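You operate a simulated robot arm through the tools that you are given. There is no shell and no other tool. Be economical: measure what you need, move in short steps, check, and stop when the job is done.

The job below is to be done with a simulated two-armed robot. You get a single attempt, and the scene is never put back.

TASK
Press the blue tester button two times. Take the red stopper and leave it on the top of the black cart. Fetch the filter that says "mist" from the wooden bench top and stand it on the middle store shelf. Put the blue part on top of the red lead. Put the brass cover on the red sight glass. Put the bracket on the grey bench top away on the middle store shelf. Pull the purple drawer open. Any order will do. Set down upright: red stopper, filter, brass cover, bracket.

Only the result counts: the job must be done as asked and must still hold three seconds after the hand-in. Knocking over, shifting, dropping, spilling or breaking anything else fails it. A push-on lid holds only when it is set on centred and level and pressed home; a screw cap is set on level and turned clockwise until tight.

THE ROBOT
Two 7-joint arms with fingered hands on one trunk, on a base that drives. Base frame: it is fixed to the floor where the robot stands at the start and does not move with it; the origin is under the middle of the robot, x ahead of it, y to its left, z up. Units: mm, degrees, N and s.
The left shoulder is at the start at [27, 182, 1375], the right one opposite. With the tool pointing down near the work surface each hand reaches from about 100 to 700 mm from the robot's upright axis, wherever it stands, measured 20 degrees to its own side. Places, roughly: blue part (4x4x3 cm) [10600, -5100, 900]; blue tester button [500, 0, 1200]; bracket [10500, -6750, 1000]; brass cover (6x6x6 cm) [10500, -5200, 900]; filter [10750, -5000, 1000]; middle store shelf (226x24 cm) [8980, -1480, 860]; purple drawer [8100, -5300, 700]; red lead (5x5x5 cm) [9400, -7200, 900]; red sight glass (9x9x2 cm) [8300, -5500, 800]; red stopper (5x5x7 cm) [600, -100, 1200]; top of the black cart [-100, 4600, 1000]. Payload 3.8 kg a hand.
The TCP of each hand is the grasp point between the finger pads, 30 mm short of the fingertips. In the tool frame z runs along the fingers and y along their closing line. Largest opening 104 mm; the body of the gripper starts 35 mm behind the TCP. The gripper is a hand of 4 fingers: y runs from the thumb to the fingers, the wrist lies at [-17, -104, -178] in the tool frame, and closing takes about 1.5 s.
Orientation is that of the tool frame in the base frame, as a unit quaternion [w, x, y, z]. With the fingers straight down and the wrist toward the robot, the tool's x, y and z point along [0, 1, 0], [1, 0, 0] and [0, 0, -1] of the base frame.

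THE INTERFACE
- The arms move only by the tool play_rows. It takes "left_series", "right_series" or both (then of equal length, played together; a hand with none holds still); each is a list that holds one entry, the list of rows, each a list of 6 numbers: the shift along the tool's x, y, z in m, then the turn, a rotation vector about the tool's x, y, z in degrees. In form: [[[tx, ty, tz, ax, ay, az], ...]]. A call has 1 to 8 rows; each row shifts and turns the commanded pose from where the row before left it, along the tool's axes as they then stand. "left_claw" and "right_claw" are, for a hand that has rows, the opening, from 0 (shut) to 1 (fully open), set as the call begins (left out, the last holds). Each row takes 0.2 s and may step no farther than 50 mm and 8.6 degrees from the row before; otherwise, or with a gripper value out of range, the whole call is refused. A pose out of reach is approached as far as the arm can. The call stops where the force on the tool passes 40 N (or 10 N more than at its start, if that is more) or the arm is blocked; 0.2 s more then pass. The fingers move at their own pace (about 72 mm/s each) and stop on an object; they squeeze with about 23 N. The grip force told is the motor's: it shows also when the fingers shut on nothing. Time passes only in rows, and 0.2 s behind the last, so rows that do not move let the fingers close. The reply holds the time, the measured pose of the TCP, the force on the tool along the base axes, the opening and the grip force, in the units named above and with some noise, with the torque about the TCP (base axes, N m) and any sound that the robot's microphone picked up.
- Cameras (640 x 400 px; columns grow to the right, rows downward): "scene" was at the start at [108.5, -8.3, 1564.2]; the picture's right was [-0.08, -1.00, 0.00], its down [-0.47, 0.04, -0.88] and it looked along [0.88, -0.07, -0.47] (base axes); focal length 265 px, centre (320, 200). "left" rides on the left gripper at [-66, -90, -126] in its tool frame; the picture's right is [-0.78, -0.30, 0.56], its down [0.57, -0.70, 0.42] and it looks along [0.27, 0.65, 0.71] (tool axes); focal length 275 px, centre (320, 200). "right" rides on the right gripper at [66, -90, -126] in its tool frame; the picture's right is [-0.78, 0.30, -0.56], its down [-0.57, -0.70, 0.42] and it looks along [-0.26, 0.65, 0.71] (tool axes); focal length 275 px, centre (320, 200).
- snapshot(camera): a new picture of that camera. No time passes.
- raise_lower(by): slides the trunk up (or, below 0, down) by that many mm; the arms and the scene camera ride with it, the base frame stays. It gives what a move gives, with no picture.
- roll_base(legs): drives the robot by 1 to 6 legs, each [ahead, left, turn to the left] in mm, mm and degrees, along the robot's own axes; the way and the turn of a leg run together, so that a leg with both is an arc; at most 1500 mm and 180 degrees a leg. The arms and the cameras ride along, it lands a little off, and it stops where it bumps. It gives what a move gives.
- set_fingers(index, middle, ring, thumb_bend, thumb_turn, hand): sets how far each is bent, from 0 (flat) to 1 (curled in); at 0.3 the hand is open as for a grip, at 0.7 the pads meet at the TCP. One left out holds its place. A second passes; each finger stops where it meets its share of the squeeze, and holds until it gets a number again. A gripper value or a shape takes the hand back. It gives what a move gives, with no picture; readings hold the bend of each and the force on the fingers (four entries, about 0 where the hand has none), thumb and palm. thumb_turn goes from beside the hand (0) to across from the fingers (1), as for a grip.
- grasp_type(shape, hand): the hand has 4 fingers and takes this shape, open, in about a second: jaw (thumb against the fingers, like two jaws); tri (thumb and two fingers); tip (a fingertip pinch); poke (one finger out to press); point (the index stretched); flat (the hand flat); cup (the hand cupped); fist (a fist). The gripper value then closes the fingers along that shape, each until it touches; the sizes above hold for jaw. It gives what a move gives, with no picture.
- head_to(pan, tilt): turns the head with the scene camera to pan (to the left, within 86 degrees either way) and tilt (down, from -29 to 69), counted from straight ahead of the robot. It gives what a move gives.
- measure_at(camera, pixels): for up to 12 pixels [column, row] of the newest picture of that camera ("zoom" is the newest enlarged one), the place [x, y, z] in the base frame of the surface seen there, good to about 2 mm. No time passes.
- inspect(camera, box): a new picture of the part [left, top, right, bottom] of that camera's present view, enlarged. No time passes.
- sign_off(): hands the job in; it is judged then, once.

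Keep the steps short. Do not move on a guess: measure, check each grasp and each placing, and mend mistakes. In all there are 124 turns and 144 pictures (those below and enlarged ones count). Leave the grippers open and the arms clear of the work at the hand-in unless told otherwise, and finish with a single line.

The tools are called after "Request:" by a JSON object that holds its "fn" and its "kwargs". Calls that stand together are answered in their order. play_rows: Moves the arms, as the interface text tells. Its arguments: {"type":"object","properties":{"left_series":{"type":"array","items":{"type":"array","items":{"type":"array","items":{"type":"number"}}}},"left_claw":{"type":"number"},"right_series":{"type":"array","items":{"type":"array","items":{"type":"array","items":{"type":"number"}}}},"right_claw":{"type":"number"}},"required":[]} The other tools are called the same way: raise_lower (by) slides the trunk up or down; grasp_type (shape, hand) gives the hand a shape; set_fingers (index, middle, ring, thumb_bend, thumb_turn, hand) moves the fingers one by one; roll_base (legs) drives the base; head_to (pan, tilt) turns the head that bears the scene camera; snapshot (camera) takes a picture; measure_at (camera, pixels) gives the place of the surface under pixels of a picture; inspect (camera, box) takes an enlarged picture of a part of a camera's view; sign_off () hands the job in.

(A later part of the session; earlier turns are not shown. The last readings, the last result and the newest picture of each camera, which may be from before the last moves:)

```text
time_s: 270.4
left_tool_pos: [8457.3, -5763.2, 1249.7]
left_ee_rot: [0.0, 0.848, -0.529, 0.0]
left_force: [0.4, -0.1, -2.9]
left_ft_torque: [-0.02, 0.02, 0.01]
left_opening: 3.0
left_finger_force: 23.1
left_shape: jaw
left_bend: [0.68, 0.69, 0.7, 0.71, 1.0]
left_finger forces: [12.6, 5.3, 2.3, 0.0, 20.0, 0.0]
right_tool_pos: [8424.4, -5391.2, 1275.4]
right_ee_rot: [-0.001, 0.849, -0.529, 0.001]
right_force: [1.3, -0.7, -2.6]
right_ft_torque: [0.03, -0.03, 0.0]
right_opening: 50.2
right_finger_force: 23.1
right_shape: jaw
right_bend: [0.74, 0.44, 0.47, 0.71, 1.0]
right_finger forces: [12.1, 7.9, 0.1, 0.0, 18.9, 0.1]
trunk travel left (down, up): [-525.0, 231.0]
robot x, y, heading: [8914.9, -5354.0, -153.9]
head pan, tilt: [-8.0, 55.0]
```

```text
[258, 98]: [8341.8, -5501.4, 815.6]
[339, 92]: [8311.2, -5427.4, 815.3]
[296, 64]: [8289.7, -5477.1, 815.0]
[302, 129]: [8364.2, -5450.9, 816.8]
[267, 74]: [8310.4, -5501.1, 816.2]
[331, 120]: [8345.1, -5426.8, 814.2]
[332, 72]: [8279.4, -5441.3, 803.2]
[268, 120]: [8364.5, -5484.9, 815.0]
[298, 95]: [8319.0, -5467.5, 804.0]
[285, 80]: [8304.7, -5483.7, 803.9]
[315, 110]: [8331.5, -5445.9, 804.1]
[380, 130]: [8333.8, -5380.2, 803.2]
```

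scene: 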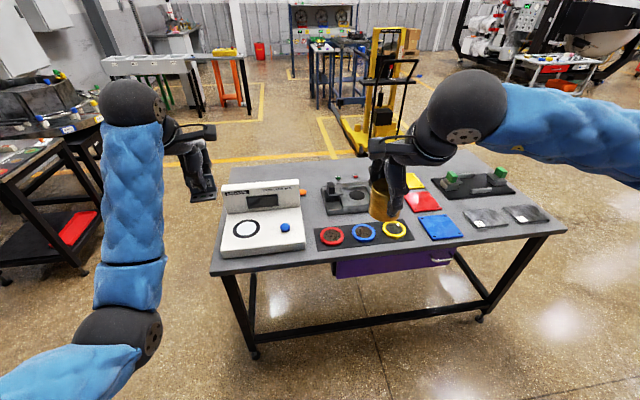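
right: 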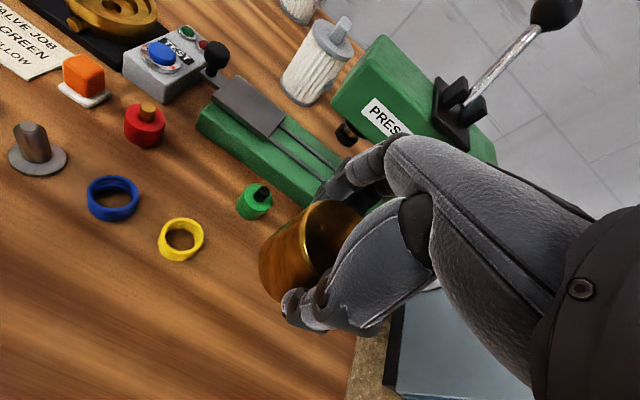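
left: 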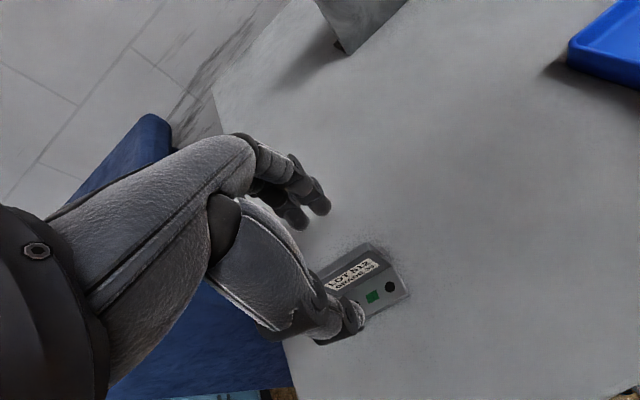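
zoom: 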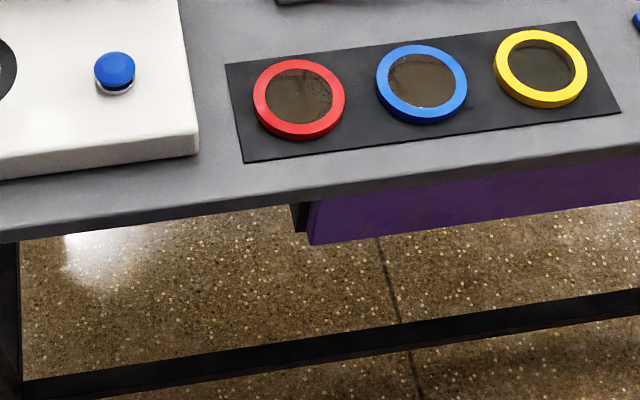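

Ring centre (8327,-5464), ring top 815, glass 804. I bring the cover above it (about 45 mm over the glass).

Request:
{"fn": "play_rows", "kwargs": {"right_series": [[[0.0028, 0.0149, 0.0465, 0, 0, 0], [0.0028, 0.0149, 0.0465, 0, 0, 0], [0.0028, 0.0149, 0.0465, 0, 0, 0], [0.0028, 0.0149, 0.0465, 0, 0, 0], [0.0028, 0.0149, 0.0465, 0, 0, 0], [0.0028, 0.0149, 0.0465, 0, 0, 0], [0.0028, 0.0149, 0.0465, 0, 0, 0], [0.0028, 0.0149, 0.0465, 0, 0, 0]]]}}

Request:
{"fn": "play_rows", "kwargs": {"right_series": [[[0, 0, 0, 0, 0, 0], [0, 0, 0, 0, 0, 0]]]}}

Request:
{"fn": "inspect", "kwargs": {"camera": "scene", "box": [290, 170, 400, 260]}}

Request:
{"fn": "inspect", "kwargs": {"camera": "right", "box": [180, 150, 420, 330]}}

```text
time_s: 272.2
left_tool_pos: [8455.9, -5763.4, 1248.8]
left_ee_rot: [0.0, 0.849, -0.529, -0.001]
left_force: [-0.1, 0.0, -1.8]
left_ft_torque: [-0.05, 0.01, -0.04]
left_opening: 2.7
left_finger_force: 23.1
left_shape: jaw
left_bend: [0.68, 0.69, 0.7, 0.71, 1.0]
left_finger forces: [12.5, 5.3, 2.3, 0.0, 20.0, 0.0]
right_tool_pos: [8327.5, -5464.4, 902.8]
right_ee_rot: [0.0, 0.849, -0.529, -0.001]
right_force: [-0.6, -0.2, -1.0]
right_ft_torque: [0.04, 0.0, 0.01]
right_opening: 49.7
right_finger_force: 23.0
right_shape: jaw
right_bend: [0.74, 0.44, 0.47, 0.71, 1.0]
right_finger forces: [12.1, 8.1, 0.1, 0.0, 18.9, 0.0]
trunk travel left (down, up): [-525.0, 231.0]
robot x, y, heading: [8915.0, -5351.1, -154.0]
head pan, tilt: [-8.0, 55.0]
```

```text
time_s: 272.8
left_tool_pos: [8455.4, -5763.4, 1248.3]
left_ee_rot: [0.0, 0.849, -0.529, -0.001]
left_force: [-1.1, 0.6, -2.2]
left_ft_torque: [0.01, 0.01, 0.0]
left_opening: 2.6
left_finger_force: 23.0
left_shape: jaw
left_bend: [0.68, 0.69, 0.7, 0.71, 1.0]
left_finger forces: [12.5, 5.3, 2.3, 0.0, 20.0, 0.1]
right_tool_pos: [8328.7, -5463.1, 903.2]
right_ee_rot: [0.0, 0.849, -0.528, 0.0]
right_force: [-1.1, 0.2, -2.2]
right_ft_torque: [0.01, -0.05, -0.02]
right_opening: 49.6
right_finger_force: 23.1
right_shape: jaw
right_bend: [0.74, 0.44, 0.47, 0.71, 1.0]
right_finger forces: [12.1, 8.1, 0.1, 0.1, 18.9, 0.0]
trunk travel left (down, up): [-525.0, 231.0]
robot x, y, heading: [8913.4, -5353.4, -154.0]
head pan, tilt: [-8.0, 55.0]
```

```text
4.44 times, centred on (345, 215) of scene
```

zoom: 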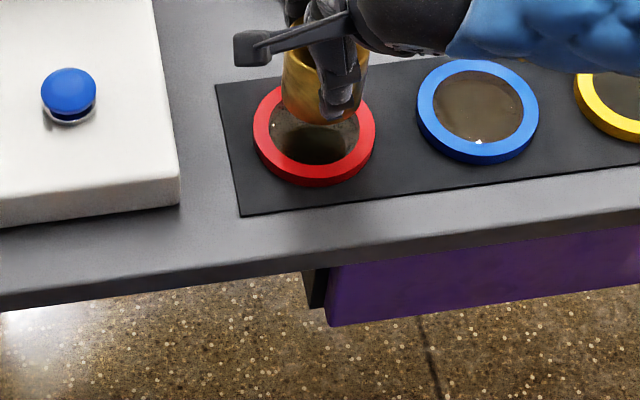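

```text
2.22 times, centred on (300, 240) of right
```

zoom: 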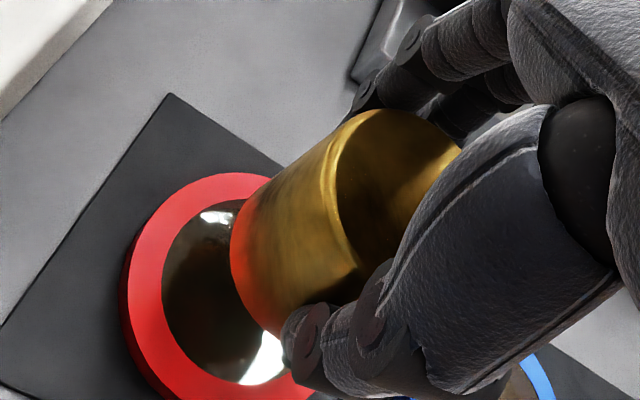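

Request:
{"fn": "measure_at", "kwargs": {"camera": "zoom", "pixels": [[236, 235], [240, 280], [255, 315], [250, 205], [280, 170], [335, 160], [332, 190], [340, 230], [355, 265], [360, 118], [400, 115], [300, 240]]}}

```text
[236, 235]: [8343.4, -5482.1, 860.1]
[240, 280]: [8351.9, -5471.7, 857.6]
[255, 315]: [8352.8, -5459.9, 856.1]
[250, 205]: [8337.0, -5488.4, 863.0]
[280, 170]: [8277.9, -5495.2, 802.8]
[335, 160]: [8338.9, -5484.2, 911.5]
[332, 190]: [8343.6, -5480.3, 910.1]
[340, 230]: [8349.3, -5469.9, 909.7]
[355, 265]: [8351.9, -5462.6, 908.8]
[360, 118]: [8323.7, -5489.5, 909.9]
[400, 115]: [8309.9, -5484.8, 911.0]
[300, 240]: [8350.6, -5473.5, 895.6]
```

Cover centre ≈(8325.3,-5462.5); I shift 2 mm left, 1 mm back, then lower to near the glass and feel for contact.

Request:
{"fn": "play_rows", "kwargs": {"right_series": [[[0.002, -0.001, 0.012, 0, 0, 0], [0, 0, 0.012, 0, 0, 0], [0, 0, 0.008, 0, 0, 0], [0, 0, 0.004, 0, 0, 0], [0, 0, 0.004, 0, 0, 0], [0, 0, 0.003, 0, 0, 0], [0, 0, 0, 0, 0, 0]]]}}

Request:
{"fn": "inspect", "kwargs": {"camera": "right", "box": [180, 150, 420, 330]}}

Request:
{"fn": "inspect", "kwargs": {"camera": "scene", "box": [290, 170, 400, 260]}}

```text
time_s: 274.4
left_tool_pos: [8457.3, -5763.7, 1250.1]
left_ee_rot: [0.0, 0.848, -0.53, -0.001]
left_force: [0.4, 0.0, -1.7]
left_ft_torque: [-0.01, 0.02, 0.03]
left_opening: 2.4
left_finger_force: 22.9
left_shape: jaw
left_bend: [0.68, 0.69, 0.7, 0.71, 1.0]
left_finger forces: [12.4, 5.2, 2.3, 0.0, 20.1, 0.0]
right_tool_pos: [8327.8, -5464.8, 864.0]
right_ee_rot: [0.002, 0.849, -0.528, 0.0]
right_force: [0.1, 1.3, 20.8]
right_ft_torque: [0.03, 0.09, -0.07]
right_opening: 50.0
right_finger_force: 23.2
right_shape: jaw
right_bend: [0.74, 0.44, 0.47, 0.71, 1.0]
right_finger forces: [13.2, 9.5, 0.0, 0.0, 22.5, 0.0]
trunk travel left (down, up): [-525.0, 231.0]
robot x, y, heading: [8910.9, -5351.7, -154.0]
head pan, tilt: [-8.0, 55.0]
```

```text
2.22 times, centred on (300, 240) of right
```

zoom: 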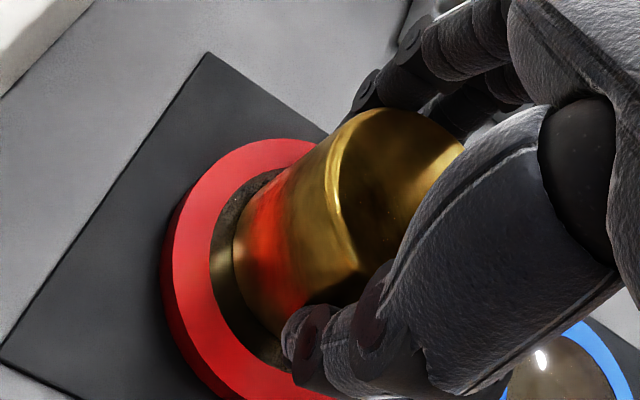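

```text
4.44 times, centred on (345, 215) of scene
```

zoom: 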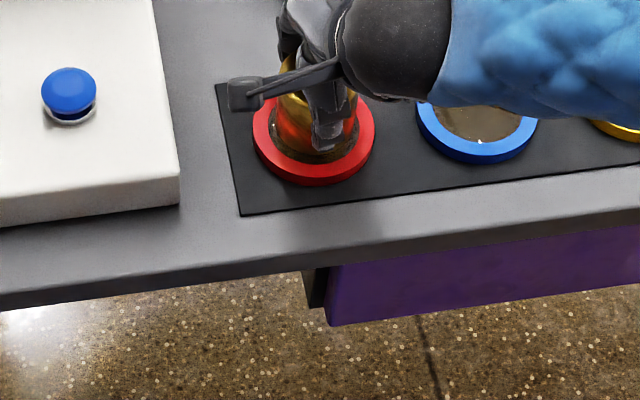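

Contact at 21 N: the cover rests flat on the glass inside the red ring. I ease off, release and rise.

Request:
{"fn": "play_rows", "kwargs": {"right_series": [[[0, 0, -0.002, 0, 0, 0], [0, 0, 0, 0, 0, 0]]]}}

Request:
{"fn": "play_rows", "kwargs": {"right_series": [[[0, 0, 0, 0, 0, 0], [0, 0, 0, 0, 0, 0], [0, 0, 0, 0, 0, 0], [0, 0, 0, 0, 0, 0], [0, 0, -0.015, 0, 0, 0], [0, 0, -0.03, 0, 0, 0], [0, 0, -0.045, 0, 0, 0], [0, 0, -0.045, 0, 0, 0]]], "right_claw": 0.9}}

Request:
{"fn": "inspect", "kwargs": {"camera": "right", "box": [120, 150, 360, 330]}}

```text
time_s: 275.0
left_tool_pos: [8457.5, -5762.8, 1249.8]
left_ee_rot: [0.0, 0.848, -0.529, 0.0]
left_force: [0.3, 0.2, -2.0]
left_ft_torque: [0.02, 0.02, 0.01]
left_opening: 2.8
left_finger_force: 22.3
left_shape: jaw
left_bend: [0.68, 0.69, 0.7, 0.71, 1.0]
left_finger forces: [12.6, 5.3, 2.3, 0.0, 20.0, 0.0]
right_tool_pos: [8329.1, -5465.4, 864.5]
right_ee_rot: [0.0, 0.849, -0.528, -0.001]
right_force: [-3.3, -0.2, 19.4]
right_ft_torque: [-0.07, 0.22, -0.06]
right_opening: 50.7
right_finger_force: 22.6
right_shape: jaw
right_bend: [0.74, 0.43, 0.47, 0.71, 1.0]
right_finger forces: [14.3, 9.9, 0.0, 0.1, 20.6, 0.0]
trunk travel left (down, up): [-525.0, 231.0]
robot x, y, heading: [8915.0, -5350.0, -153.9]
head pan, tilt: [-8.0, 55.0]
```

```text
time_s: 276.8
left_tool_pos: [8457.3, -5763.5, 1248.4]
left_ee_rot: [0.0, 0.849, -0.529, 0.0]
left_force: [-0.6, -0.6, -1.9]
left_ft_torque: [-0.02, 0.02, -0.02]
left_opening: 3.1
left_finger_force: 23.4
left_shape: jaw
left_bend: [0.68, 0.69, 0.7, 0.71, 1.0]
left_finger forces: [12.5, 5.1, 2.2, 0.1, 20.0, 0.1]
right_tool_pos: [8328.9, -5465.5, 998.1]
right_ee_rot: [0.0, 0.849, -0.528, 0.0]
right_force: [0.8, -0.5, -0.7]
right_ft_torque: [0.01, -0.02, 0.01]
right_opening: 93.4
right_finger_force: 0.0
right_shape: jaw
right_bend: [0.3, 0.32, 0.3, 0.32, 0.98]
right_finger forces: [0.1, 0.0, 0.1, 0.0, 0.0, 0.1]
trunk travel left (down, up): [-525.0, 231.0]
robot x, y, heading: [8915.9, -5353.8, -153.9]
head pan, tilt: [-8.0, 55.0]
```

```text
2.22 times, centred on (240, 240) of right
```

zoom: 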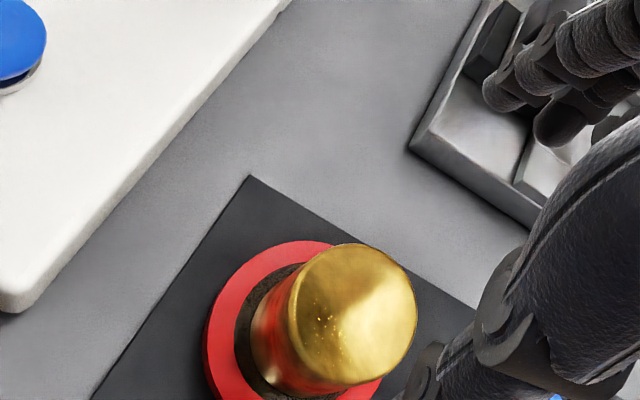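

The cover sits level inside the red ring. Now I retract the right hand, back off and shift right to face the purple drawer's handle.

Request:
{"fn": "play_rows", "kwargs": {"right_series": [[[0, -0.03, -0.03, 0, 0, 0], [0, -0.03, -0.03, 0, 0, 0], [0, -0.03, -0.03, 0, 0, 0], [0, -0.03, -0.03, 0, 0, 0]]]}}

Request:
{"fn": "roll_base", "kwargs": {"legs": [[-150, 0, 0], [0, -420, 0]]}}

Request:
{"fn": "head_to", "kwargs": {"pan": -10, "tilt": 50}}

Request:
{"fn": "snapshot", "kwargs": {"camera": "scene"}}

```text
time_s: 277.8
left_tool_pos: [8456.9, -5762.8, 1250.1]
left_ee_rot: [0.001, 0.849, -0.529, -0.001]
left_force: [-0.2, -0.3, -2.2]
left_ft_torque: [0.01, 0.04, 0.03]
left_opening: 2.6
left_finger_force: 22.5
left_shape: jaw
left_bend: [0.68, 0.69, 0.7, 0.71, 1.0]
left_finger forces: [12.5, 5.4, 2.3, 0.0, 20.1, 0.1]
right_tool_pos: [8437.1, -5411.5, 1118.4]
right_ee_rot: [-0.001, 0.849, -0.528, 0.0]
right_force: [0.5, -0.4, 0.6]
right_ft_torque: [-0.01, 0.02, -0.01]
right_opening: 93.5
right_finger_force: 0.1
right_shape: jaw
right_bend: [0.3, 0.32, 0.3, 0.32, 0.98]
right_finger forces: [0.1, 0.1, 0.1, 0.0, 0.0, 0.0]
trunk travel left (down, up): [-525.0, 231.0]
robot x, y, heading: [8914.7, -5350.0, -154.0]
head pan, tilt: [-8.0, 55.0]
```

```text
time_s: 281.4
left_tool_pos: [8407.3, -5317.3, 1248.2]
left_ee_rot: [0.0, 0.848, -0.529, 0.0]
left_force: [0.1, 0.2, -2.4]
left_ft_torque: [-0.03, -0.01, -0.02]
left_opening: 2.7
left_finger_force: 23.0
left_shape: jaw
left_bend: [0.68, 0.69, 0.7, 0.71, 1.0]
left_finger forces: [12.5, 5.3, 2.2, 0.0, 20.1, 0.1]
right_tool_pos: [8386.4, -4967.2, 1116.6]
right_ee_rot: [0.0, 0.849, -0.528, 0.0]
right_force: [-0.3, -0.2, -0.2]
right_ft_torque: [0.0, 0.0, 0.01]
right_opening: 93.2
right_finger_force: 0.0
right_shape: jaw
right_bend: [0.3, 0.32, 0.3, 0.32, 0.98]
right_finger forces: [0.0, 0.1, 0.0, 0.0, 0.1, 0.0]
trunk travel left (down, up): [-525.0, 231.0]
robot x, y, heading: [8866.1, -4907.6, -154.0]
head pan, tilt: [-8.0, 55.0]
```

```text
time_s: 282.0
left_tool_pos: [8407.2, -5317.8, 1248.7]
left_ee_rot: [0.0, 0.849, -0.529, 0.0]
left_force: [-0.5, -0.5, -1.7]
left_ft_torque: [-0.04, 0.02, 0.0]
left_opening: 2.5
left_finger_force: 22.8
left_shape: jaw
left_bend: [0.68, 0.69, 0.7, 0.71, 1.0]
left_finger forces: [12.7, 5.3, 2.3, 0.0, 20.1, 0.0]
right_tool_pos: [8386.9, -4966.7, 1117.1]
right_ee_rot: [0.0, 0.849, -0.529, 0.0]
right_force: [0.8, 1.0, 1.3]
right_ft_torque: [0.0, 0.02, 0.0]
right_opening: 93.4
right_finger_force: 0.1
right_shape: jaw
right_bend: [0.3, 0.32, 0.3, 0.32, 0.98]
right_finger forces: [0.0, 0.0, 0.0, 0.1, 0.0, 0.0]
trunk travel left (down, up): [-525.0, 231.0]
robot x, y, heading: [8867.2, -4906.3, -154.1]
head pan, tilt: [-10.0, 50.0]
```

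```text
37 pictures are left
```

scene: 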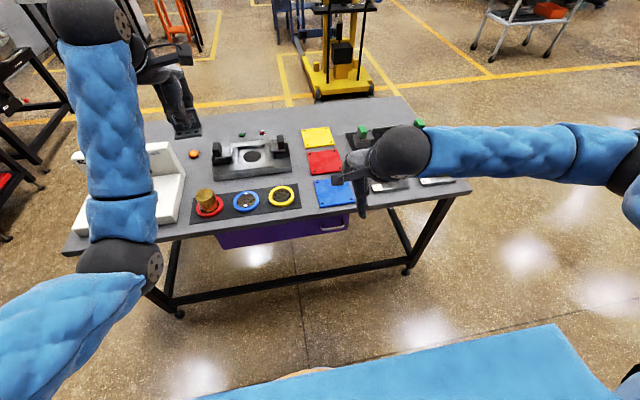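

Request:
{"fn": "inspect", "kwargs": {"camera": "scene", "box": [280, 200, 370, 256]}}

Request:
{"fn": "measure_at", "kwargs": {"camera": "zoom", "pixels": [[295, 178], [350, 185], [390, 178], [430, 172], [290, 168], [445, 165], [350, 165], [350, 205], [480, 170], [250, 215], [350, 120], [350, 140]]}}

```text
7.11 times, centred on (325, 228) of scene
```

zoom: 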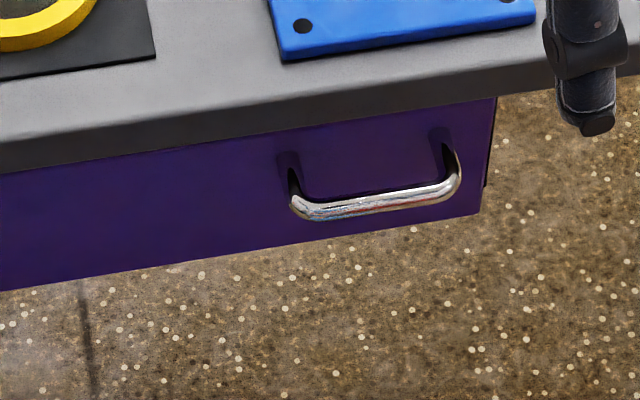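

```text
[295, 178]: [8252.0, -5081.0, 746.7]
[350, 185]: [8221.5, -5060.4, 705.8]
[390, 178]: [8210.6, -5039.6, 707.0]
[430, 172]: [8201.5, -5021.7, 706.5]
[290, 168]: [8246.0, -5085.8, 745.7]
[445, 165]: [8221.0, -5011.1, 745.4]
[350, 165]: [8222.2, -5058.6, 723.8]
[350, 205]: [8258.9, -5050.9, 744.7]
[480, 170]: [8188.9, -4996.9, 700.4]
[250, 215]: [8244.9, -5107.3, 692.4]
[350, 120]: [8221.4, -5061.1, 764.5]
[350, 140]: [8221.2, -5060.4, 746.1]
```

I check how far the table edge overhangs the drawer face.

Request:
{"fn": "measure_at", "kwargs": {"camera": "zoom", "pixels": [[350, 108], [350, 95], [350, 80], [350, 62], [440, 85], [375, 203], [330, 208], [420, 193], [375, 196], [375, 211], [350, 215], [470, 205]]}}

```text
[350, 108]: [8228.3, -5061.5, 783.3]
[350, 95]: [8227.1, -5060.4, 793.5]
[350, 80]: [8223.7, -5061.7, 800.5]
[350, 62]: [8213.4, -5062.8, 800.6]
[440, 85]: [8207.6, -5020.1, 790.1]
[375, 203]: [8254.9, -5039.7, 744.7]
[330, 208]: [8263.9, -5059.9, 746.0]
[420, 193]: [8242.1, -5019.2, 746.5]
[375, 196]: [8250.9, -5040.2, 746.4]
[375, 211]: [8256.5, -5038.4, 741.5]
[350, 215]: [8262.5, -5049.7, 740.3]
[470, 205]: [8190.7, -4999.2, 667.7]
```

The bar is at z≈741, ≈36 mm in front of the face, with only ~6 mm table overhang. I lower the trunk 200 mm, tilt the right hand 35° (fingertips forward) and bring it in front of and above the handle.

Request:
{"fn": "raise_lower", "kwargs": {"by": -200}}

Request:
{"fn": "play_rows", "kwargs": {"right_series": [[[0, 0, 0, -7, 0, 0], [0, 0, 0, -7, 0, 0], [0, 0, 0, -7, 0, 0], [0, 0, 0, -7, 0, 0], [0, 0, 0, -7, 0, 0], [0, 0, 0, 0, 0, 0]]], "right_claw": 0.36}}

```text
time_s: 284.2
left_tool_pos: [8406.8, -5318.3, 1049.5]
left_ee_rot: [0.001, 0.848, -0.53, 0.0]
left_force: [1.1, 1.1, -2.2]
left_ft_torque: [0.0, -0.01, -0.01]
left_opening: 2.6
left_finger_force: 23.0
left_shape: jaw
left_bend: [0.68, 0.69, 0.7, 0.71, 1.0]
left_finger forces: [12.5, 5.4, 2.2, 0.0, 20.1, 0.0]
right_tool_pos: [8386.8, -4968.7, 918.8]
right_ee_rot: [0.001, 0.849, -0.528, 0.0]
right_force: [-0.7, 0.5, 0.3]
right_ft_torque: [0.0, 0.01, -0.02]
right_opening: 93.5
right_finger_force: 0.3
right_shape: jaw
right_bend: [0.3, 0.32, 0.3, 0.32, 0.98]
right_finger forces: [0.0, 0.1, 0.0, 0.0, 0.0, 0.0]
trunk travel left (down, up): [-325.0, 431.0]
robot x, y, heading: [8866.5, -4907.2, -154.0]
head pan, tilt: [-10.0, 50.0]
```

```text
time_s: 285.6
left_tool_pos: [8406.4, -5318.1, 1048.6]
left_ee_rot: [0.0, 0.849, -0.529, 0.0]
left_force: [1.3, -0.1, -2.0]
left_ft_torque: [0.02, 0.01, 0.03]
left_opening: 2.9
left_finger_force: 22.5
left_shape: jaw
left_bend: [0.68, 0.69, 0.7, 0.71, 1.0]
left_finger forces: [12.5, 5.3, 2.3, 0.0, 20.1, 0.0]
right_tool_pos: [8386.0, -4967.7, 917.9]
right_ee_rot: [0.103, 0.842, -0.525, -0.065]
right_force: [-0.7, -0.1, 0.0]
right_ft_torque: [0.01, 0.01, 0.0]
right_opening: 37.9
right_finger_force: 0.1
right_shape: jaw
right_bend: [0.74, 0.51, 0.48, 0.72, 1.0]
right_finger forces: [0.0, 0.0, 0.0, 0.1, 0.0, 0.0]
right hand out of reach, approached as far as the arm can: row 3, 4, 5
trunk travel left (down, up): [-325.0, 431.0]
robot x, y, heading: [8862.6, -4907.4, -154.3]
head pan, tilt: [-10.0, 50.0]
```

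The tilt stopped at ~14° because the wrist gets too close to the body. I move forward first, then tilt further.

Request:
{"fn": "play_rows", "kwargs": {"right_series": [[[0.0015, 0.0265, 0.0272, 0, 0, 0], [0.0015, 0.0265, 0.0272, 0, 0, 0], [0.0015, 0.0265, 0.0272, 0, 0, 0], [0, 0, 0, 0, 0, 0]]]}}

Request:
{"fn": "play_rows", "kwargs": {"right_series": [[[0, 0, 0, -7, 0, 0], [0, 0, 0, -7, 0, 0], [0, 0, 0, -7, 0, 0], [0, 0, 0, 0, 0, 0]]]}}

```text
time_s: 286.6
left_tool_pos: [8406.5, -5317.5, 1049.7]
left_ee_rot: [0.0, 0.849, -0.529, 0.0]
left_force: [0.3, -0.9, -3.3]
left_ft_torque: [0.01, -0.03, 0.01]
left_opening: 2.6
left_finger_force: 23.3
left_shape: jaw
left_bend: [0.68, 0.69, 0.7, 0.71, 1.0]
left_finger forces: [12.6, 5.3, 2.3, 0.1, 20.1, 0.0]
right_tool_pos: [8300.8, -5014.8, 857.9]
right_ee_rot: [0.103, 0.843, -0.524, -0.064]
right_force: [0.4, 0.6, 0.5]
right_ft_torque: [-0.02, -0.02, -0.02]
right_opening: 37.5
right_finger_force: 0.1
right_shape: jaw
right_bend: [0.74, 0.51, 0.48, 0.73, 1.0]
right_finger forces: [0.0, 0.0, 0.1, 0.0, 0.0, 0.0]
trunk travel left (down, up): [-325.0, 431.0]
robot x, y, heading: [8862.9, -4908.2, -154.1]
head pan, tilt: [-10.0, 50.0]
```

```text
time_s: 287.6
left_tool_pos: [8407.1, -5318.6, 1048.7]
left_ee_rot: [0.0, 0.849, -0.529, 0.0]
left_force: [0.3, 0.3, -2.2]
left_ft_torque: [0.0, 0.04, 0.0]
left_opening: 2.8
left_finger_force: 22.9
left_shape: jaw
left_bend: [0.68, 0.69, 0.7, 0.71, 1.0]
left_finger forces: [12.6, 5.4, 2.3, 0.0, 20.2, 0.0]
right_tool_pos: [8301.5, -5014.4, 857.0]
right_ee_rot: [0.104, 0.843, -0.524, -0.065]
right_force: [0.0, 1.0, -1.0]
right_ft_torque: [-0.01, 0.0, 0.0]
right_opening: 38.0
right_finger_force: 0.1
right_shape: jaw
right_bend: [0.74, 0.51, 0.48, 0.73, 1.0]
right_finger forces: [0.0, 0.0, 0.0, 0.0, 0.0, 0.1]
right hand out of reach, approached as far as the arm can: row 1, 2, 3
trunk travel left (down, up): [-325.0, 431.0]
robot x, y, heading: [8864.7, -4909.2, -154.0]
head pan, tilt: [-10.0, 50.0]
```

Tilt is limited to 14°, so instead of pinching I'll hook the bar with a straight index (others curled). I shape the hand and check its index position.

Request:
{"fn": "set_fingers", "kwargs": {"hand": "right", "index": 0.3, "middle": 1.0, "ring": 1.0, "thumb_bend": 1.0}}

Request:
{"fn": "play_rows", "kwargs": {"right_series": [[[-0.0124, -0.002, 0, 0, 0, 0], [0, 0, 0, 0, 0, 0]]]}}

Request:
{"fn": "snapshot", "kwargs": {"camera": "right"}}

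Request:
{"fn": "snapshot", "kwargs": {"camera": "scene"}}

```text
time_s: 288.6
left_tool_pos: [8406.5, -5318.2, 1049.4]
left_ee_rot: [0.0, 0.849, -0.529, 0.0]
left_force: [0.4, -0.4, -1.4]
left_ft_torque: [0.01, 0.02, 0.0]
left_opening: 2.8
left_finger_force: 23.2
left_shape: jaw
left_bend: [0.68, 0.69, 0.7, 0.71, 1.0]
left_finger forces: [12.6, 5.3, 2.4, 0.0, 20.0, 0.0]
right_tool_pos: [8301.4, -5014.4, 857.9]
right_ee_rot: [0.103, 0.842, -0.525, -0.065]
right_force: [-0.1, 0.1, 0.3]
right_ft_torque: [-0.01, 0.03, 0.0]
right_opening: 26.4
right_finger_force: 0.1
right_shape: fingers
right_bend: [0.29, 1.0, 1.0, 0.97, 1.0]
right_finger forces: [0.1, 0.1, 0.0, 0.1, 0.0, 0.0]
trunk travel left (down, up): [-325.0, 431.0]
robot x, y, heading: [8868.5, -4906.0, -153.9]
head pan, tilt: [-10.0, 50.0]
```

```text
time_s: 289.2
left_tool_pos: [8405.4, -5318.3, 1048.6]
left_ee_rot: [0.0, 0.848, -0.53, 0.0]
left_force: [0.3, 0.6, -2.4]
left_ft_torque: [-0.02, 0.04, -0.02]
left_opening: 2.4
left_finger_force: 23.2
left_shape: jaw
left_bend: [0.68, 0.69, 0.7, 0.71, 1.0]
left_finger forces: [12.5, 5.3, 2.3, 0.0, 20.1, 0.0]
right_tool_pos: [8298.0, -5002.2, 857.8]
right_ee_rot: [0.104, 0.843, -0.524, -0.066]
right_force: [-0.2, 0.0, -0.6]
right_ft_torque: [-0.01, -0.02, -0.01]
right_opening: 26.2
right_finger_force: 0.0
right_shape: fingers
right_bend: [0.29, 1.0, 1.0, 0.97, 1.0]
right_finger forces: [0.1, 0.0, 0.0, 0.0, 0.1, 0.0]
trunk travel left (down, up): [-325.0, 431.0]
robot x, y, heading: [8861.9, -4911.1, -154.0]
head pan, tilt: [-10.0, 50.0]
```

```text
35 pictures are left
```

right: 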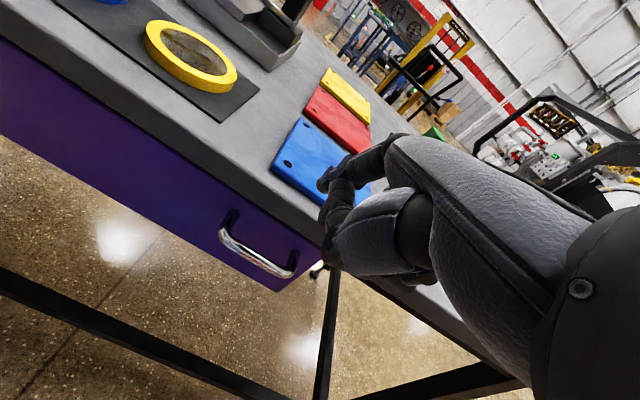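

```text
34 pictures are left
```

scene: 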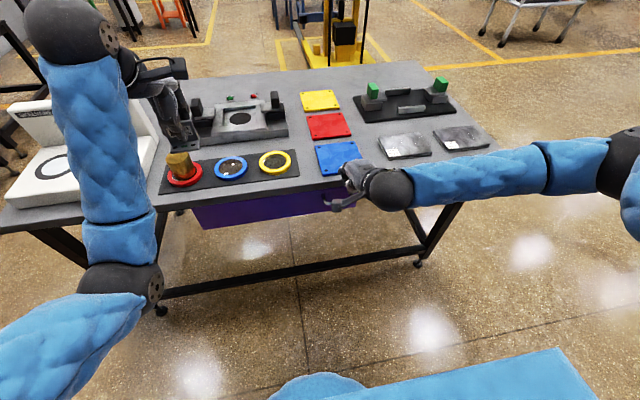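

Request:
{"fn": "measure_at", "kwargs": {"camera": "right", "pixels": [[321, 183], [325, 180], [328, 187], [334, 175], [345, 165], [330, 215], [325, 225], [232, 242], [258, 262], [285, 275], [245, 253], [270, 210]]}}

Request:
{"fn": "inspect", "kwargs": {"camera": "right", "box": [220, 150, 400, 290]}}

```text
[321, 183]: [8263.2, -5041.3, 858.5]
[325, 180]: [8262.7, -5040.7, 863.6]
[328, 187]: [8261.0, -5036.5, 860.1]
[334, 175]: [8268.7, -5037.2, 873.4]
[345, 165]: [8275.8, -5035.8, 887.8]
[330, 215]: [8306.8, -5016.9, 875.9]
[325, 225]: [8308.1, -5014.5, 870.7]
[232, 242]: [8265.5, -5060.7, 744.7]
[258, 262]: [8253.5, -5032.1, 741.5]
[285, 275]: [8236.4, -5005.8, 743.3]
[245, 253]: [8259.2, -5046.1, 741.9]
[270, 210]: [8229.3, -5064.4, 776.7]
```

```text
2.86 times, centred on (310, 220) of right
```

zoom: 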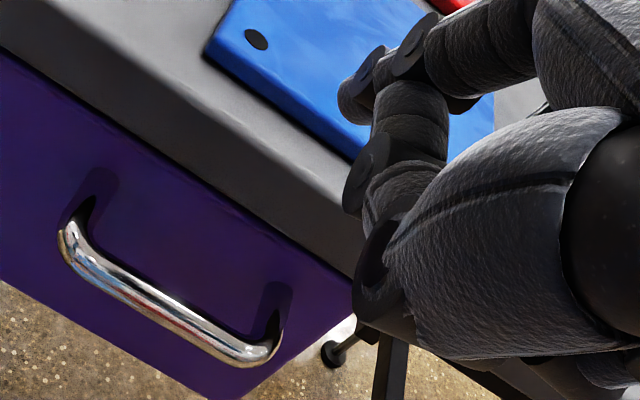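

The index lines up: descending along the finger axis by ~117 mm puts it behind the bar. I go down 85 mm and check.

Request:
{"fn": "play_rows", "kwargs": {"right_series": [[[0, 0, 0.03, 0, 0, 0], [0, 0, 0.03, 0, 0, 0], [0, 0, 0.025, 0, 0, 0], [0, 0, 0, 0, 0, 0]]]}}

Request:
{"fn": "inspect", "kwargs": {"camera": "right", "box": [220, 150, 400, 290]}}

Request:
{"fn": "measure_at", "kwargs": {"camera": "zoom", "pixels": [[345, 95], [350, 105], [340, 85], [300, 130], [200, 200], [250, 250], [150, 150], [370, 70]]}}

```text
time_s: 290.2
left_tool_pos: [8407.8, -5317.9, 1048.4]
left_ee_rot: [0.0, 0.848, -0.529, -0.001]
left_force: [-0.1, 0.6, -2.1]
left_ft_torque: [0.02, -0.01, 0.01]
left_opening: 2.6
left_finger_force: 23.3
left_shape: jaw
left_bend: [0.68, 0.69, 0.7, 0.71, 1.0]
left_finger forces: [12.8, 5.2, 2.3, 0.1, 20.0, 0.0]
right_tool_pos: [8296.1, -5006.6, 803.7]
right_ee_rot: [0.093, 0.843, -0.526, -0.065]
right_force: [0.8, 0.3, -0.3]
right_ft_torque: [0.0, 0.0, -0.01]
right_opening: 26.5
right_finger_force: 0.1
right_shape: fingers
right_bend: [0.29, 1.0, 1.0, 0.97, 1.0]
right_finger forces: [0.0, 0.0, 0.0, 0.1, 0.1, 0.0]
right hand out of reach, approached as far as the arm can: row 2, 3
trunk travel left (down, up): [-325.0, 431.0]
robot x, y, heading: [8865.9, -4908.8, -154.4]
head pan, tilt: [-10.0, 50.0]
```

```text
2.86 times, centred on (310, 220) of right
```

zoom: 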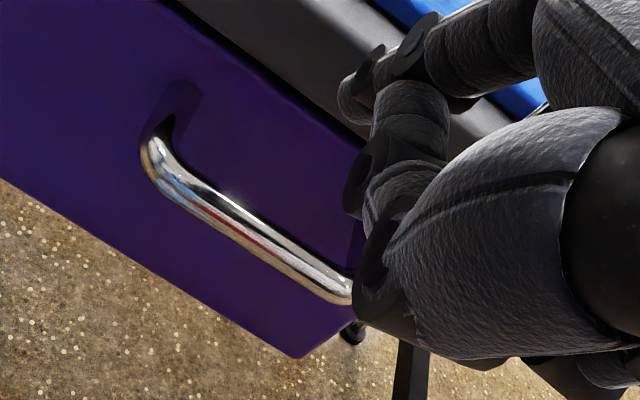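

```text
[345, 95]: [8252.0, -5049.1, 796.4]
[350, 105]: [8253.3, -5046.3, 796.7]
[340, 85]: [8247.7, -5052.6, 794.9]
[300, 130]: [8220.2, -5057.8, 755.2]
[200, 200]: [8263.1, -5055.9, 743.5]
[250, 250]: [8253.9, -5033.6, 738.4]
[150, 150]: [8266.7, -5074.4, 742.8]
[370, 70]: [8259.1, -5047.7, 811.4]
```

The arm is at its limit going down, so I'll use the trunk for the last descent: first 20 mm forward at this height, then check alignment.

Request:
{"fn": "play_rows", "kwargs": {"right_series": [[[0.002, 0.0195, 0.005, 0, 0, 0], [0, 0, 0, 0, 0, 0]]]}}

Request:
{"fn": "play_rows", "kwargs": {"right_series": [[[0, 0, 0, 0, 0, 0]]]}}

```text
time_s: 290.8
left_tool_pos: [8408.3, -5317.9, 1048.6]
left_ee_rot: [0.0, 0.849, -0.529, -0.001]
left_force: [0.2, 0.2, -2.6]
left_ft_torque: [-0.02, 0.03, -0.02]
left_opening: 2.8
left_finger_force: 22.4
left_shape: jaw
left_bend: [0.68, 0.69, 0.7, 0.71, 1.0]
left_finger forces: [12.7, 5.3, 2.2, 0.1, 20.1, 0.1]
right_tool_pos: [8281.3, -5016.9, 802.7]
right_ee_rot: [0.1, 0.843, -0.525, -0.064]
right_force: [8.0, 3.1, 1.3]
right_ft_torque: [-0.01, 0.01, 0.05]
right_opening: 24.0
right_finger_force: 4.3
right_shape: fingers
right_bend: [0.34, 1.0, 1.0, 0.97, 1.0]
right_finger forces: [8.3, 0.0, 0.0, 0.0, 0.1, 0.0]
trunk travel left (down, up): [-325.0, 431.0]
robot x, y, heading: [8866.0, -4908.1, -153.7]
head pan, tilt: [-10.0, 50.0]
```

```text
time_s: 291.2
left_tool_pos: [8407.6, -5318.3, 1049.9]
left_ee_rot: [0.0, 0.848, -0.53, 0.0]
left_force: [0.0, 0.2, -2.2]
left_ft_torque: [0.0, 0.0, 0.02]
left_opening: 2.7
left_finger_force: 22.9
left_shape: jaw
left_bend: [0.68, 0.69, 0.7, 0.71, 1.0]
left_finger forces: [12.7, 5.1, 2.2, 0.0, 20.1, 0.0]
right_tool_pos: [8282.3, -5018.6, 803.3]
right_ee_rot: [0.101, 0.843, -0.524, -0.064]
right_force: [8.8, 2.7, 1.1]
right_ft_torque: [0.02, -0.1, 0.15]
right_opening: 23.8
right_finger_force: 3.9
right_shape: fingers
right_bend: [0.34, 1.0, 1.0, 0.97, 1.0]
right_finger forces: [8.6, 0.0, 0.0, 0.0, 0.0, 0.1]
trunk travel left (down, up): [-325.0, 431.0]
robot x, y, heading: [8866.2, -4909.1, -154.1]
head pan, tilt: [-10.0, 50.0]
```

The finger just touches the table edge (8 N); there is still ~10 mm to the bar. I back off 4 mm and lower the trunk in two steps.

Request:
{"fn": "play_rows", "kwargs": {"right_series": [[[0, -0.0045, 0, 0, 0, 0], [0, 0, 0, 0, 0, 0]]]}}

Request:
{"fn": "raise_lower", "kwargs": {"by": -25}}

Request:
{"fn": "inspect", "kwargs": {"camera": "right", "box": [220, 150, 400, 290]}}

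Request:
{"fn": "inspect", "kwargs": {"camera": "scene", "box": [290, 150, 400, 230]}}

```text
time_s: 291.8
left_tool_pos: [8406.6, -5318.1, 1048.2]
left_ee_rot: [0.0, 0.849, -0.529, 0.0]
left_force: [-0.7, 1.1, -2.9]
left_ft_torque: [0.03, 0.01, -0.01]
left_opening: 2.8
left_finger_force: 22.9
left_shape: jaw
left_bend: [0.68, 0.69, 0.7, 0.71, 1.0]
left_finger forces: [12.7, 5.2, 2.4, 0.0, 20.1, 0.0]
right_tool_pos: [8283.2, -5017.4, 802.7]
right_ee_rot: [0.101, 0.842, -0.526, -0.065]
right_force: [3.9, 2.0, -0.6]
right_ft_torque: [0.01, -0.09, 0.0]
right_opening: 24.5
right_finger_force: 1.8
right_shape: fingers
right_bend: [0.33, 1.0, 1.0, 0.97, 1.0]
right_finger forces: [4.0, 0.2, 0.1, 0.1, 0.0, 0.0]
trunk travel left (down, up): [-325.0, 431.0]
robot x, y, heading: [8868.2, -4910.6, -153.8]
head pan, tilt: [-10.0, 50.0]
```

```text
time_s: 292.5
left_tool_pos: [8406.6, -5318.3, 1024.7]
left_ee_rot: [0.0, 0.849, -0.529, 0.0]
left_force: [1.1, -0.5, -2.1]
left_ft_torque: [0.02, 0.05, -0.03]
left_opening: 2.9
left_finger_force: 22.7
left_shape: jaw
left_bend: [0.68, 0.69, 0.7, 0.71, 1.0]
left_finger forces: [12.6, 5.2, 2.3, 0.1, 20.0, 0.0]
right_tool_pos: [8282.4, -5017.6, 769.0]
right_ee_rot: [0.094, 0.843, -0.526, -0.06]
right_force: [0.5, 0.7, 0.9]
right_ft_torque: [0.02, -0.03, 0.01]
right_opening: 26.3
right_finger_force: 0.0
right_shape: fingers
right_bend: [0.29, 1.0, 1.0, 0.98, 1.0]
right_finger forces: [0.0, 0.1, 0.0, 0.0, 0.0, 0.0]
trunk travel left (down, up): [-300.0, 456.0]
robot x, y, heading: [8864.5, -4906.7, -153.9]
head pan, tilt: [-10.0, 50.0]
```

```text
2.86 times, centred on (310, 220) of right
```

zoom: 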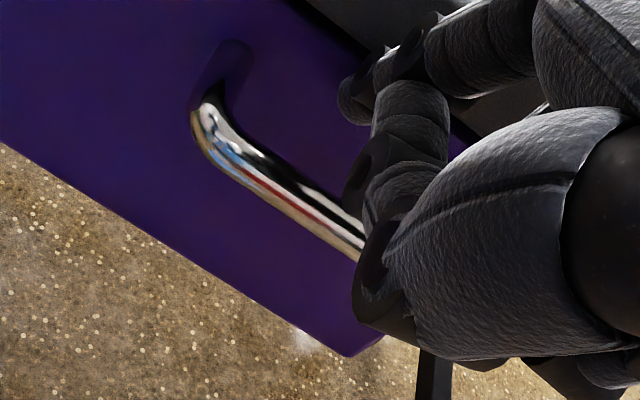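

```text
5.00 times, centred on (345, 190) of scene
```

zoom: 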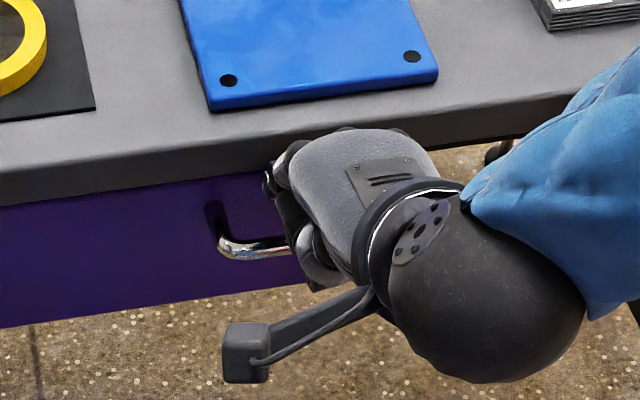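

The index is behind the bar's line, tip still above it. I lower another 28 mm.

Request:
{"fn": "raise_lower", "kwargs": {"by": -28}}

Request:
{"fn": "inspect", "kwargs": {"camera": "right", "box": [220, 150, 400, 290]}}

```text
time_s: 293.2
left_tool_pos: [8406.7, -5318.4, 995.1]
left_ee_rot: [0.0, 0.849, -0.529, -0.001]
left_force: [0.2, -0.1, -1.7]
left_ft_torque: [-0.01, -0.01, 0.04]
left_opening: 2.8
left_finger_force: 23.3
left_shape: jaw
left_bend: [0.68, 0.69, 0.7, 0.71, 1.0]
left_finger forces: [12.6, 5.2, 2.3, 0.0, 20.0, 0.1]
right_tool_pos: [8284.9, -5016.6, 735.6]
right_ee_rot: [0.086, 0.844, -0.527, -0.057]
right_force: [-0.7, -1.2, 0.2]
right_ft_torque: [0.01, -0.05, -0.01]
right_opening: 27.2
right_finger_force: 1.1
right_shape: fingers
right_bend: [0.29, 1.0, 1.0, 0.98, 1.0]
right_finger forces: [1.4, 0.0, 0.0, 0.0, 0.0, 0.0]
trunk travel left (down, up): [-272.0, 484.0]
robot x, y, heading: [8865.1, -4909.3, -154.0]
head pan, tilt: [-10.0, 50.0]
```

```text
2.86 times, centred on (310, 220) of right
```

zoom: 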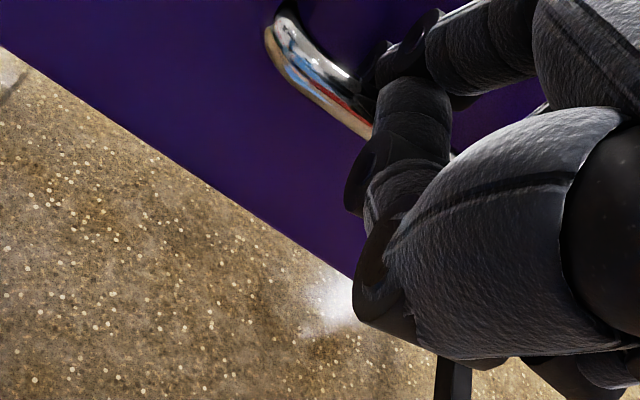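

The index is hooked behind the bar. I pull by driving the base back 120 mm.

Request:
{"fn": "roll_base", "kwargs": {"legs": [[-120, 0, 0]]}}

Request:
{"fn": "snapshot", "kwargs": {"camera": "scene"}}

```text
time_s: 294.4
left_tool_pos: [8515.6, -5265.4, 995.5]
left_ee_rot: [0.0, 0.848, -0.529, -0.001]
left_force: [0.9, -0.1, -1.9]
left_ft_torque: [-0.03, 0.06, 0.04]
left_opening: 2.7
left_finger_force: 23.1
left_shape: jaw
left_bend: [0.68, 0.69, 0.7, 0.71, 1.0]
left_finger forces: [12.7, 5.2, 2.4, 0.0, 20.2, 0.0]
right_tool_pos: [8392.0, -4963.5, 734.7]
right_ee_rot: [0.087, 0.844, -0.527, -0.057]
right_force: [-1.2, -0.2, 0.6]
right_ft_torque: [0.03, -0.02, -0.03]
right_opening: 27.4
right_finger_force: 0.8
right_shape: fingers
right_bend: [0.29, 1.0, 1.0, 0.98, 1.0]
right_finger forces: [1.6, 0.0, 0.0, 0.1, 0.1, 0.0]
trunk travel left (down, up): [-272.0, 484.0]
robot x, y, heading: [8973.3, -4855.5, -154.1]
head pan, tilt: [-10.0, 50.0]
```

```text
28 pictures are left
```

scene: 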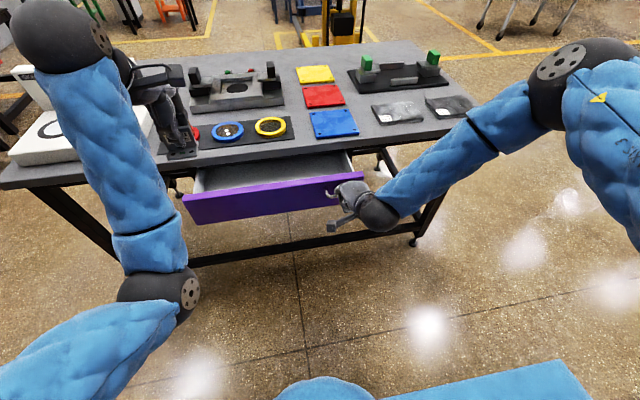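

It slides open with almost no force (~115 mm). I pull 90 mm more.

Request:
{"fn": "roll_base", "kwargs": {"legs": [[-90, 0, 0]]}}

Request:
{"fn": "inspect", "kwargs": {"camera": "scene", "box": [160, 90, 460, 270]}}

```text
time_s: 295.6
left_tool_pos: [8596.0, -5224.3, 996.1]
left_ee_rot: [0.001, 0.849, -0.529, -0.001]
left_force: [0.9, -0.4, -1.5]
left_ft_torque: [-0.01, -0.01, 0.02]
left_opening: 2.8
left_finger_force: 22.9
left_shape: jaw
left_bend: [0.68, 0.69, 0.7, 0.71, 1.0]
left_finger forces: [12.7, 5.2, 2.3, 0.1, 20.2, 0.0]
right_tool_pos: [8474.4, -4923.7, 735.4]
right_ee_rot: [0.087, 0.844, -0.526, -0.056]
right_force: [-1.4, -0.5, -0.5]
right_ft_torque: [0.02, 0.02, -0.01]
right_opening: 27.3
right_finger_force: 0.9
right_shape: fingers
right_bend: [0.29, 1.0, 1.0, 0.99, 1.0]
right_finger forces: [1.7, 0.0, 0.0, 0.1, 0.1, 0.0]
trunk travel left (down, up): [-272.0, 484.0]
robot x, y, heading: [9050.5, -4814.2, -154.2]
head pan, tilt: [-10.0, 50.0]
```

```text
2.13 times, centred on (310, 180) of scene
```

zoom: 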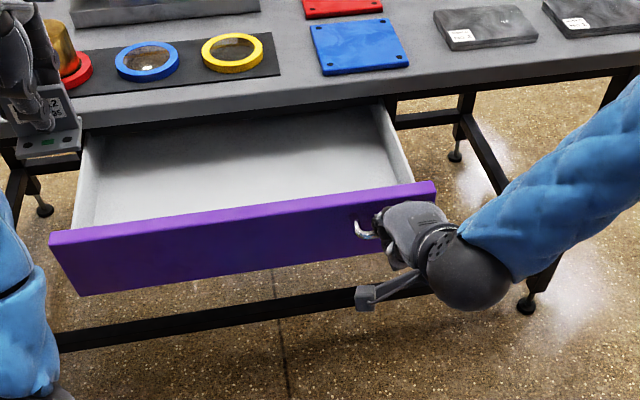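

Open by ~205 mm. I pull 45 mm more, then ease forward 6 mm and raise the trunk to unhook.

Request:
{"fn": "roll_base", "kwargs": {"legs": [[-45, 0, 0]]}}

Request:
{"fn": "play_rows", "kwargs": {"right_series": [[[0, 0.006, 0, 0, 0, 0], [0, 0, 0, 0, 0, 0]]]}}

Request:
{"fn": "raise_lower", "kwargs": {"by": 100}}

Request:
{"fn": "raise_lower", "kwargs": {"by": 153}}

Request:
{"fn": "inspect", "kwargs": {"camera": "scene", "box": [120, 90, 460, 290]}}

```text
time_s: 296.4
left_tool_pos: [8636.4, -5205.9, 996.3]
left_ee_rot: [0.001, 0.849, -0.529, -0.001]
left_force: [0.4, 0.2, -3.0]
left_ft_torque: [-0.05, 0.01, -0.01]
left_opening: 2.5
left_finger_force: 23.0
left_shape: jaw
left_bend: [0.68, 0.69, 0.7, 0.71, 1.0]
left_finger forces: [12.7, 5.2, 2.4, 0.0, 20.2, 0.0]
right_tool_pos: [8513.0, -4904.6, 736.1]
right_ee_rot: [0.087, 0.844, -0.526, -0.057]
right_force: [-0.3, 0.4, 0.2]
right_ft_torque: [0.01, -0.01, 0.0]
right_opening: 27.9
right_finger_force: 0.5
right_shape: fingers
right_bend: [0.29, 1.0, 1.0, 0.99, 1.0]
right_finger forces: [1.4, 0.0, 0.0, 0.0, 0.0, 0.0]
trunk travel left (down, up): [-272.0, 484.0]
robot x, y, heading: [9098.3, -4792.4, -154.0]
head pan, tilt: [-10.0, 50.0]
```

```text
time_s: 297.1
left_tool_pos: [8636.6, -5205.8, 996.1]
left_ee_rot: [0.0, 0.848, -0.53, 0.0]
left_force: [-0.1, 0.1, -2.9]
left_ft_torque: [0.01, 0.0, 0.0]
left_opening: 3.0
left_finger_force: 23.0
left_shape: jaw
left_bend: [0.68, 0.69, 0.7, 0.71, 1.0]
left_finger forces: [12.7, 5.2, 2.3, 0.0, 20.2, 0.1]
right_tool_pos: [8508.4, -4906.8, 736.5]
right_ee_rot: [0.087, 0.844, -0.527, -0.058]
right_force: [1.6, 0.9, -0.2]
right_ft_torque: [-0.04, -0.03, -0.04]
right_opening: 26.9
right_finger_force: 0.5
right_shape: fingers
right_bend: [0.29, 1.0, 1.0, 0.99, 1.0]
right_finger forces: [1.1, 0.1, 0.0, 0.0, 0.0, 0.1]
trunk travel left (down, up): [-272.0, 484.0]
robot x, y, heading: [9095.2, -4791.9, -153.9]
head pan, tilt: [-10.0, 50.0]
```

```text
time_s: 298.4
left_tool_pos: [8636.2, -5207.3, 1094.5]
left_ee_rot: [-0.001, 0.848, -0.529, 0.001]
left_force: [-0.7, 0.5, -2.4]
left_ft_torque: [-0.02, 0.01, -0.02]
left_opening: 2.5
left_finger_force: 22.6
left_shape: jaw
left_bend: [0.68, 0.69, 0.7, 0.71, 1.0]
left_finger forces: [12.8, 5.2, 2.3, 0.1, 20.1, 0.1]
right_tool_pos: [8508.1, -4906.9, 836.1]
right_ee_rot: [0.087, 0.844, -0.526, -0.057]
right_force: [-0.5, -0.8, -0.7]
right_ft_torque: [0.02, -0.01, 0.0]
right_opening: 27.5
right_finger_force: 0.0
right_shape: fingers
right_bend: [0.29, 1.0, 1.0, 0.99, 1.0]
right_finger forces: [0.1, 0.1, 0.1, 0.1, 0.0, 0.0]
trunk travel left (down, up): [-372.0, 384.0]
robot x, y, heading: [9096.4, -4792.0, -153.9]
head pan, tilt: [-10.0, 50.0]
```

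```text
time_s: 300.2
left_tool_pos: [8636.2, -5207.6, 1249.4]
left_ee_rot: [-0.001, 0.849, -0.529, 0.001]
left_force: [-0.7, 0.4, -2.1]
left_ft_torque: [0.02, 0.03, -0.03]
left_opening: 2.8
left_finger_force: 22.7
left_shape: jaw
left_bend: [0.68, 0.69, 0.7, 0.71, 1.0]
left_finger forces: [12.7, 5.2, 2.3, 0.0, 20.1, 0.0]
right_tool_pos: [8508.0, -4908.3, 989.8]
right_ee_rot: [0.086, 0.844, -0.527, -0.057]
right_force: [-0.6, -0.2, 0.5]
right_ft_torque: [0.03, 0.0, 0.03]
right_opening: 27.3
right_finger_force: 0.1
right_shape: fingers
right_bend: [0.29, 1.0, 1.0, 0.99, 1.0]
right_finger forces: [0.0, 0.0, 0.1, 0.0, 0.0, 0.1]
trunk travel left (down, up): [-525.0, 231.0]
robot x, y, heading: [9091.0, -4795.3, -153.8]
head pan, tilt: [-10.0, 50.0]
```

```text
1.88 times, centred on (290, 190) of scene
```

zoom: 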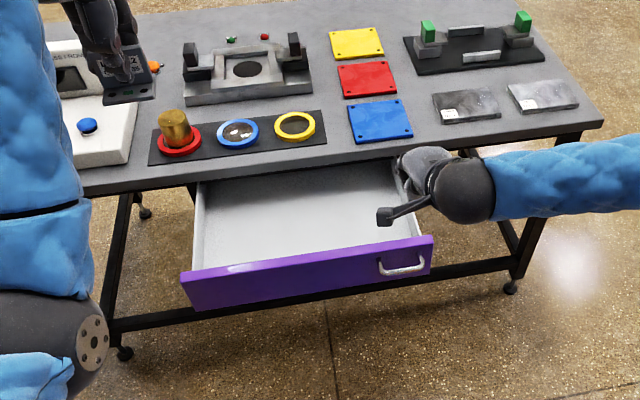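

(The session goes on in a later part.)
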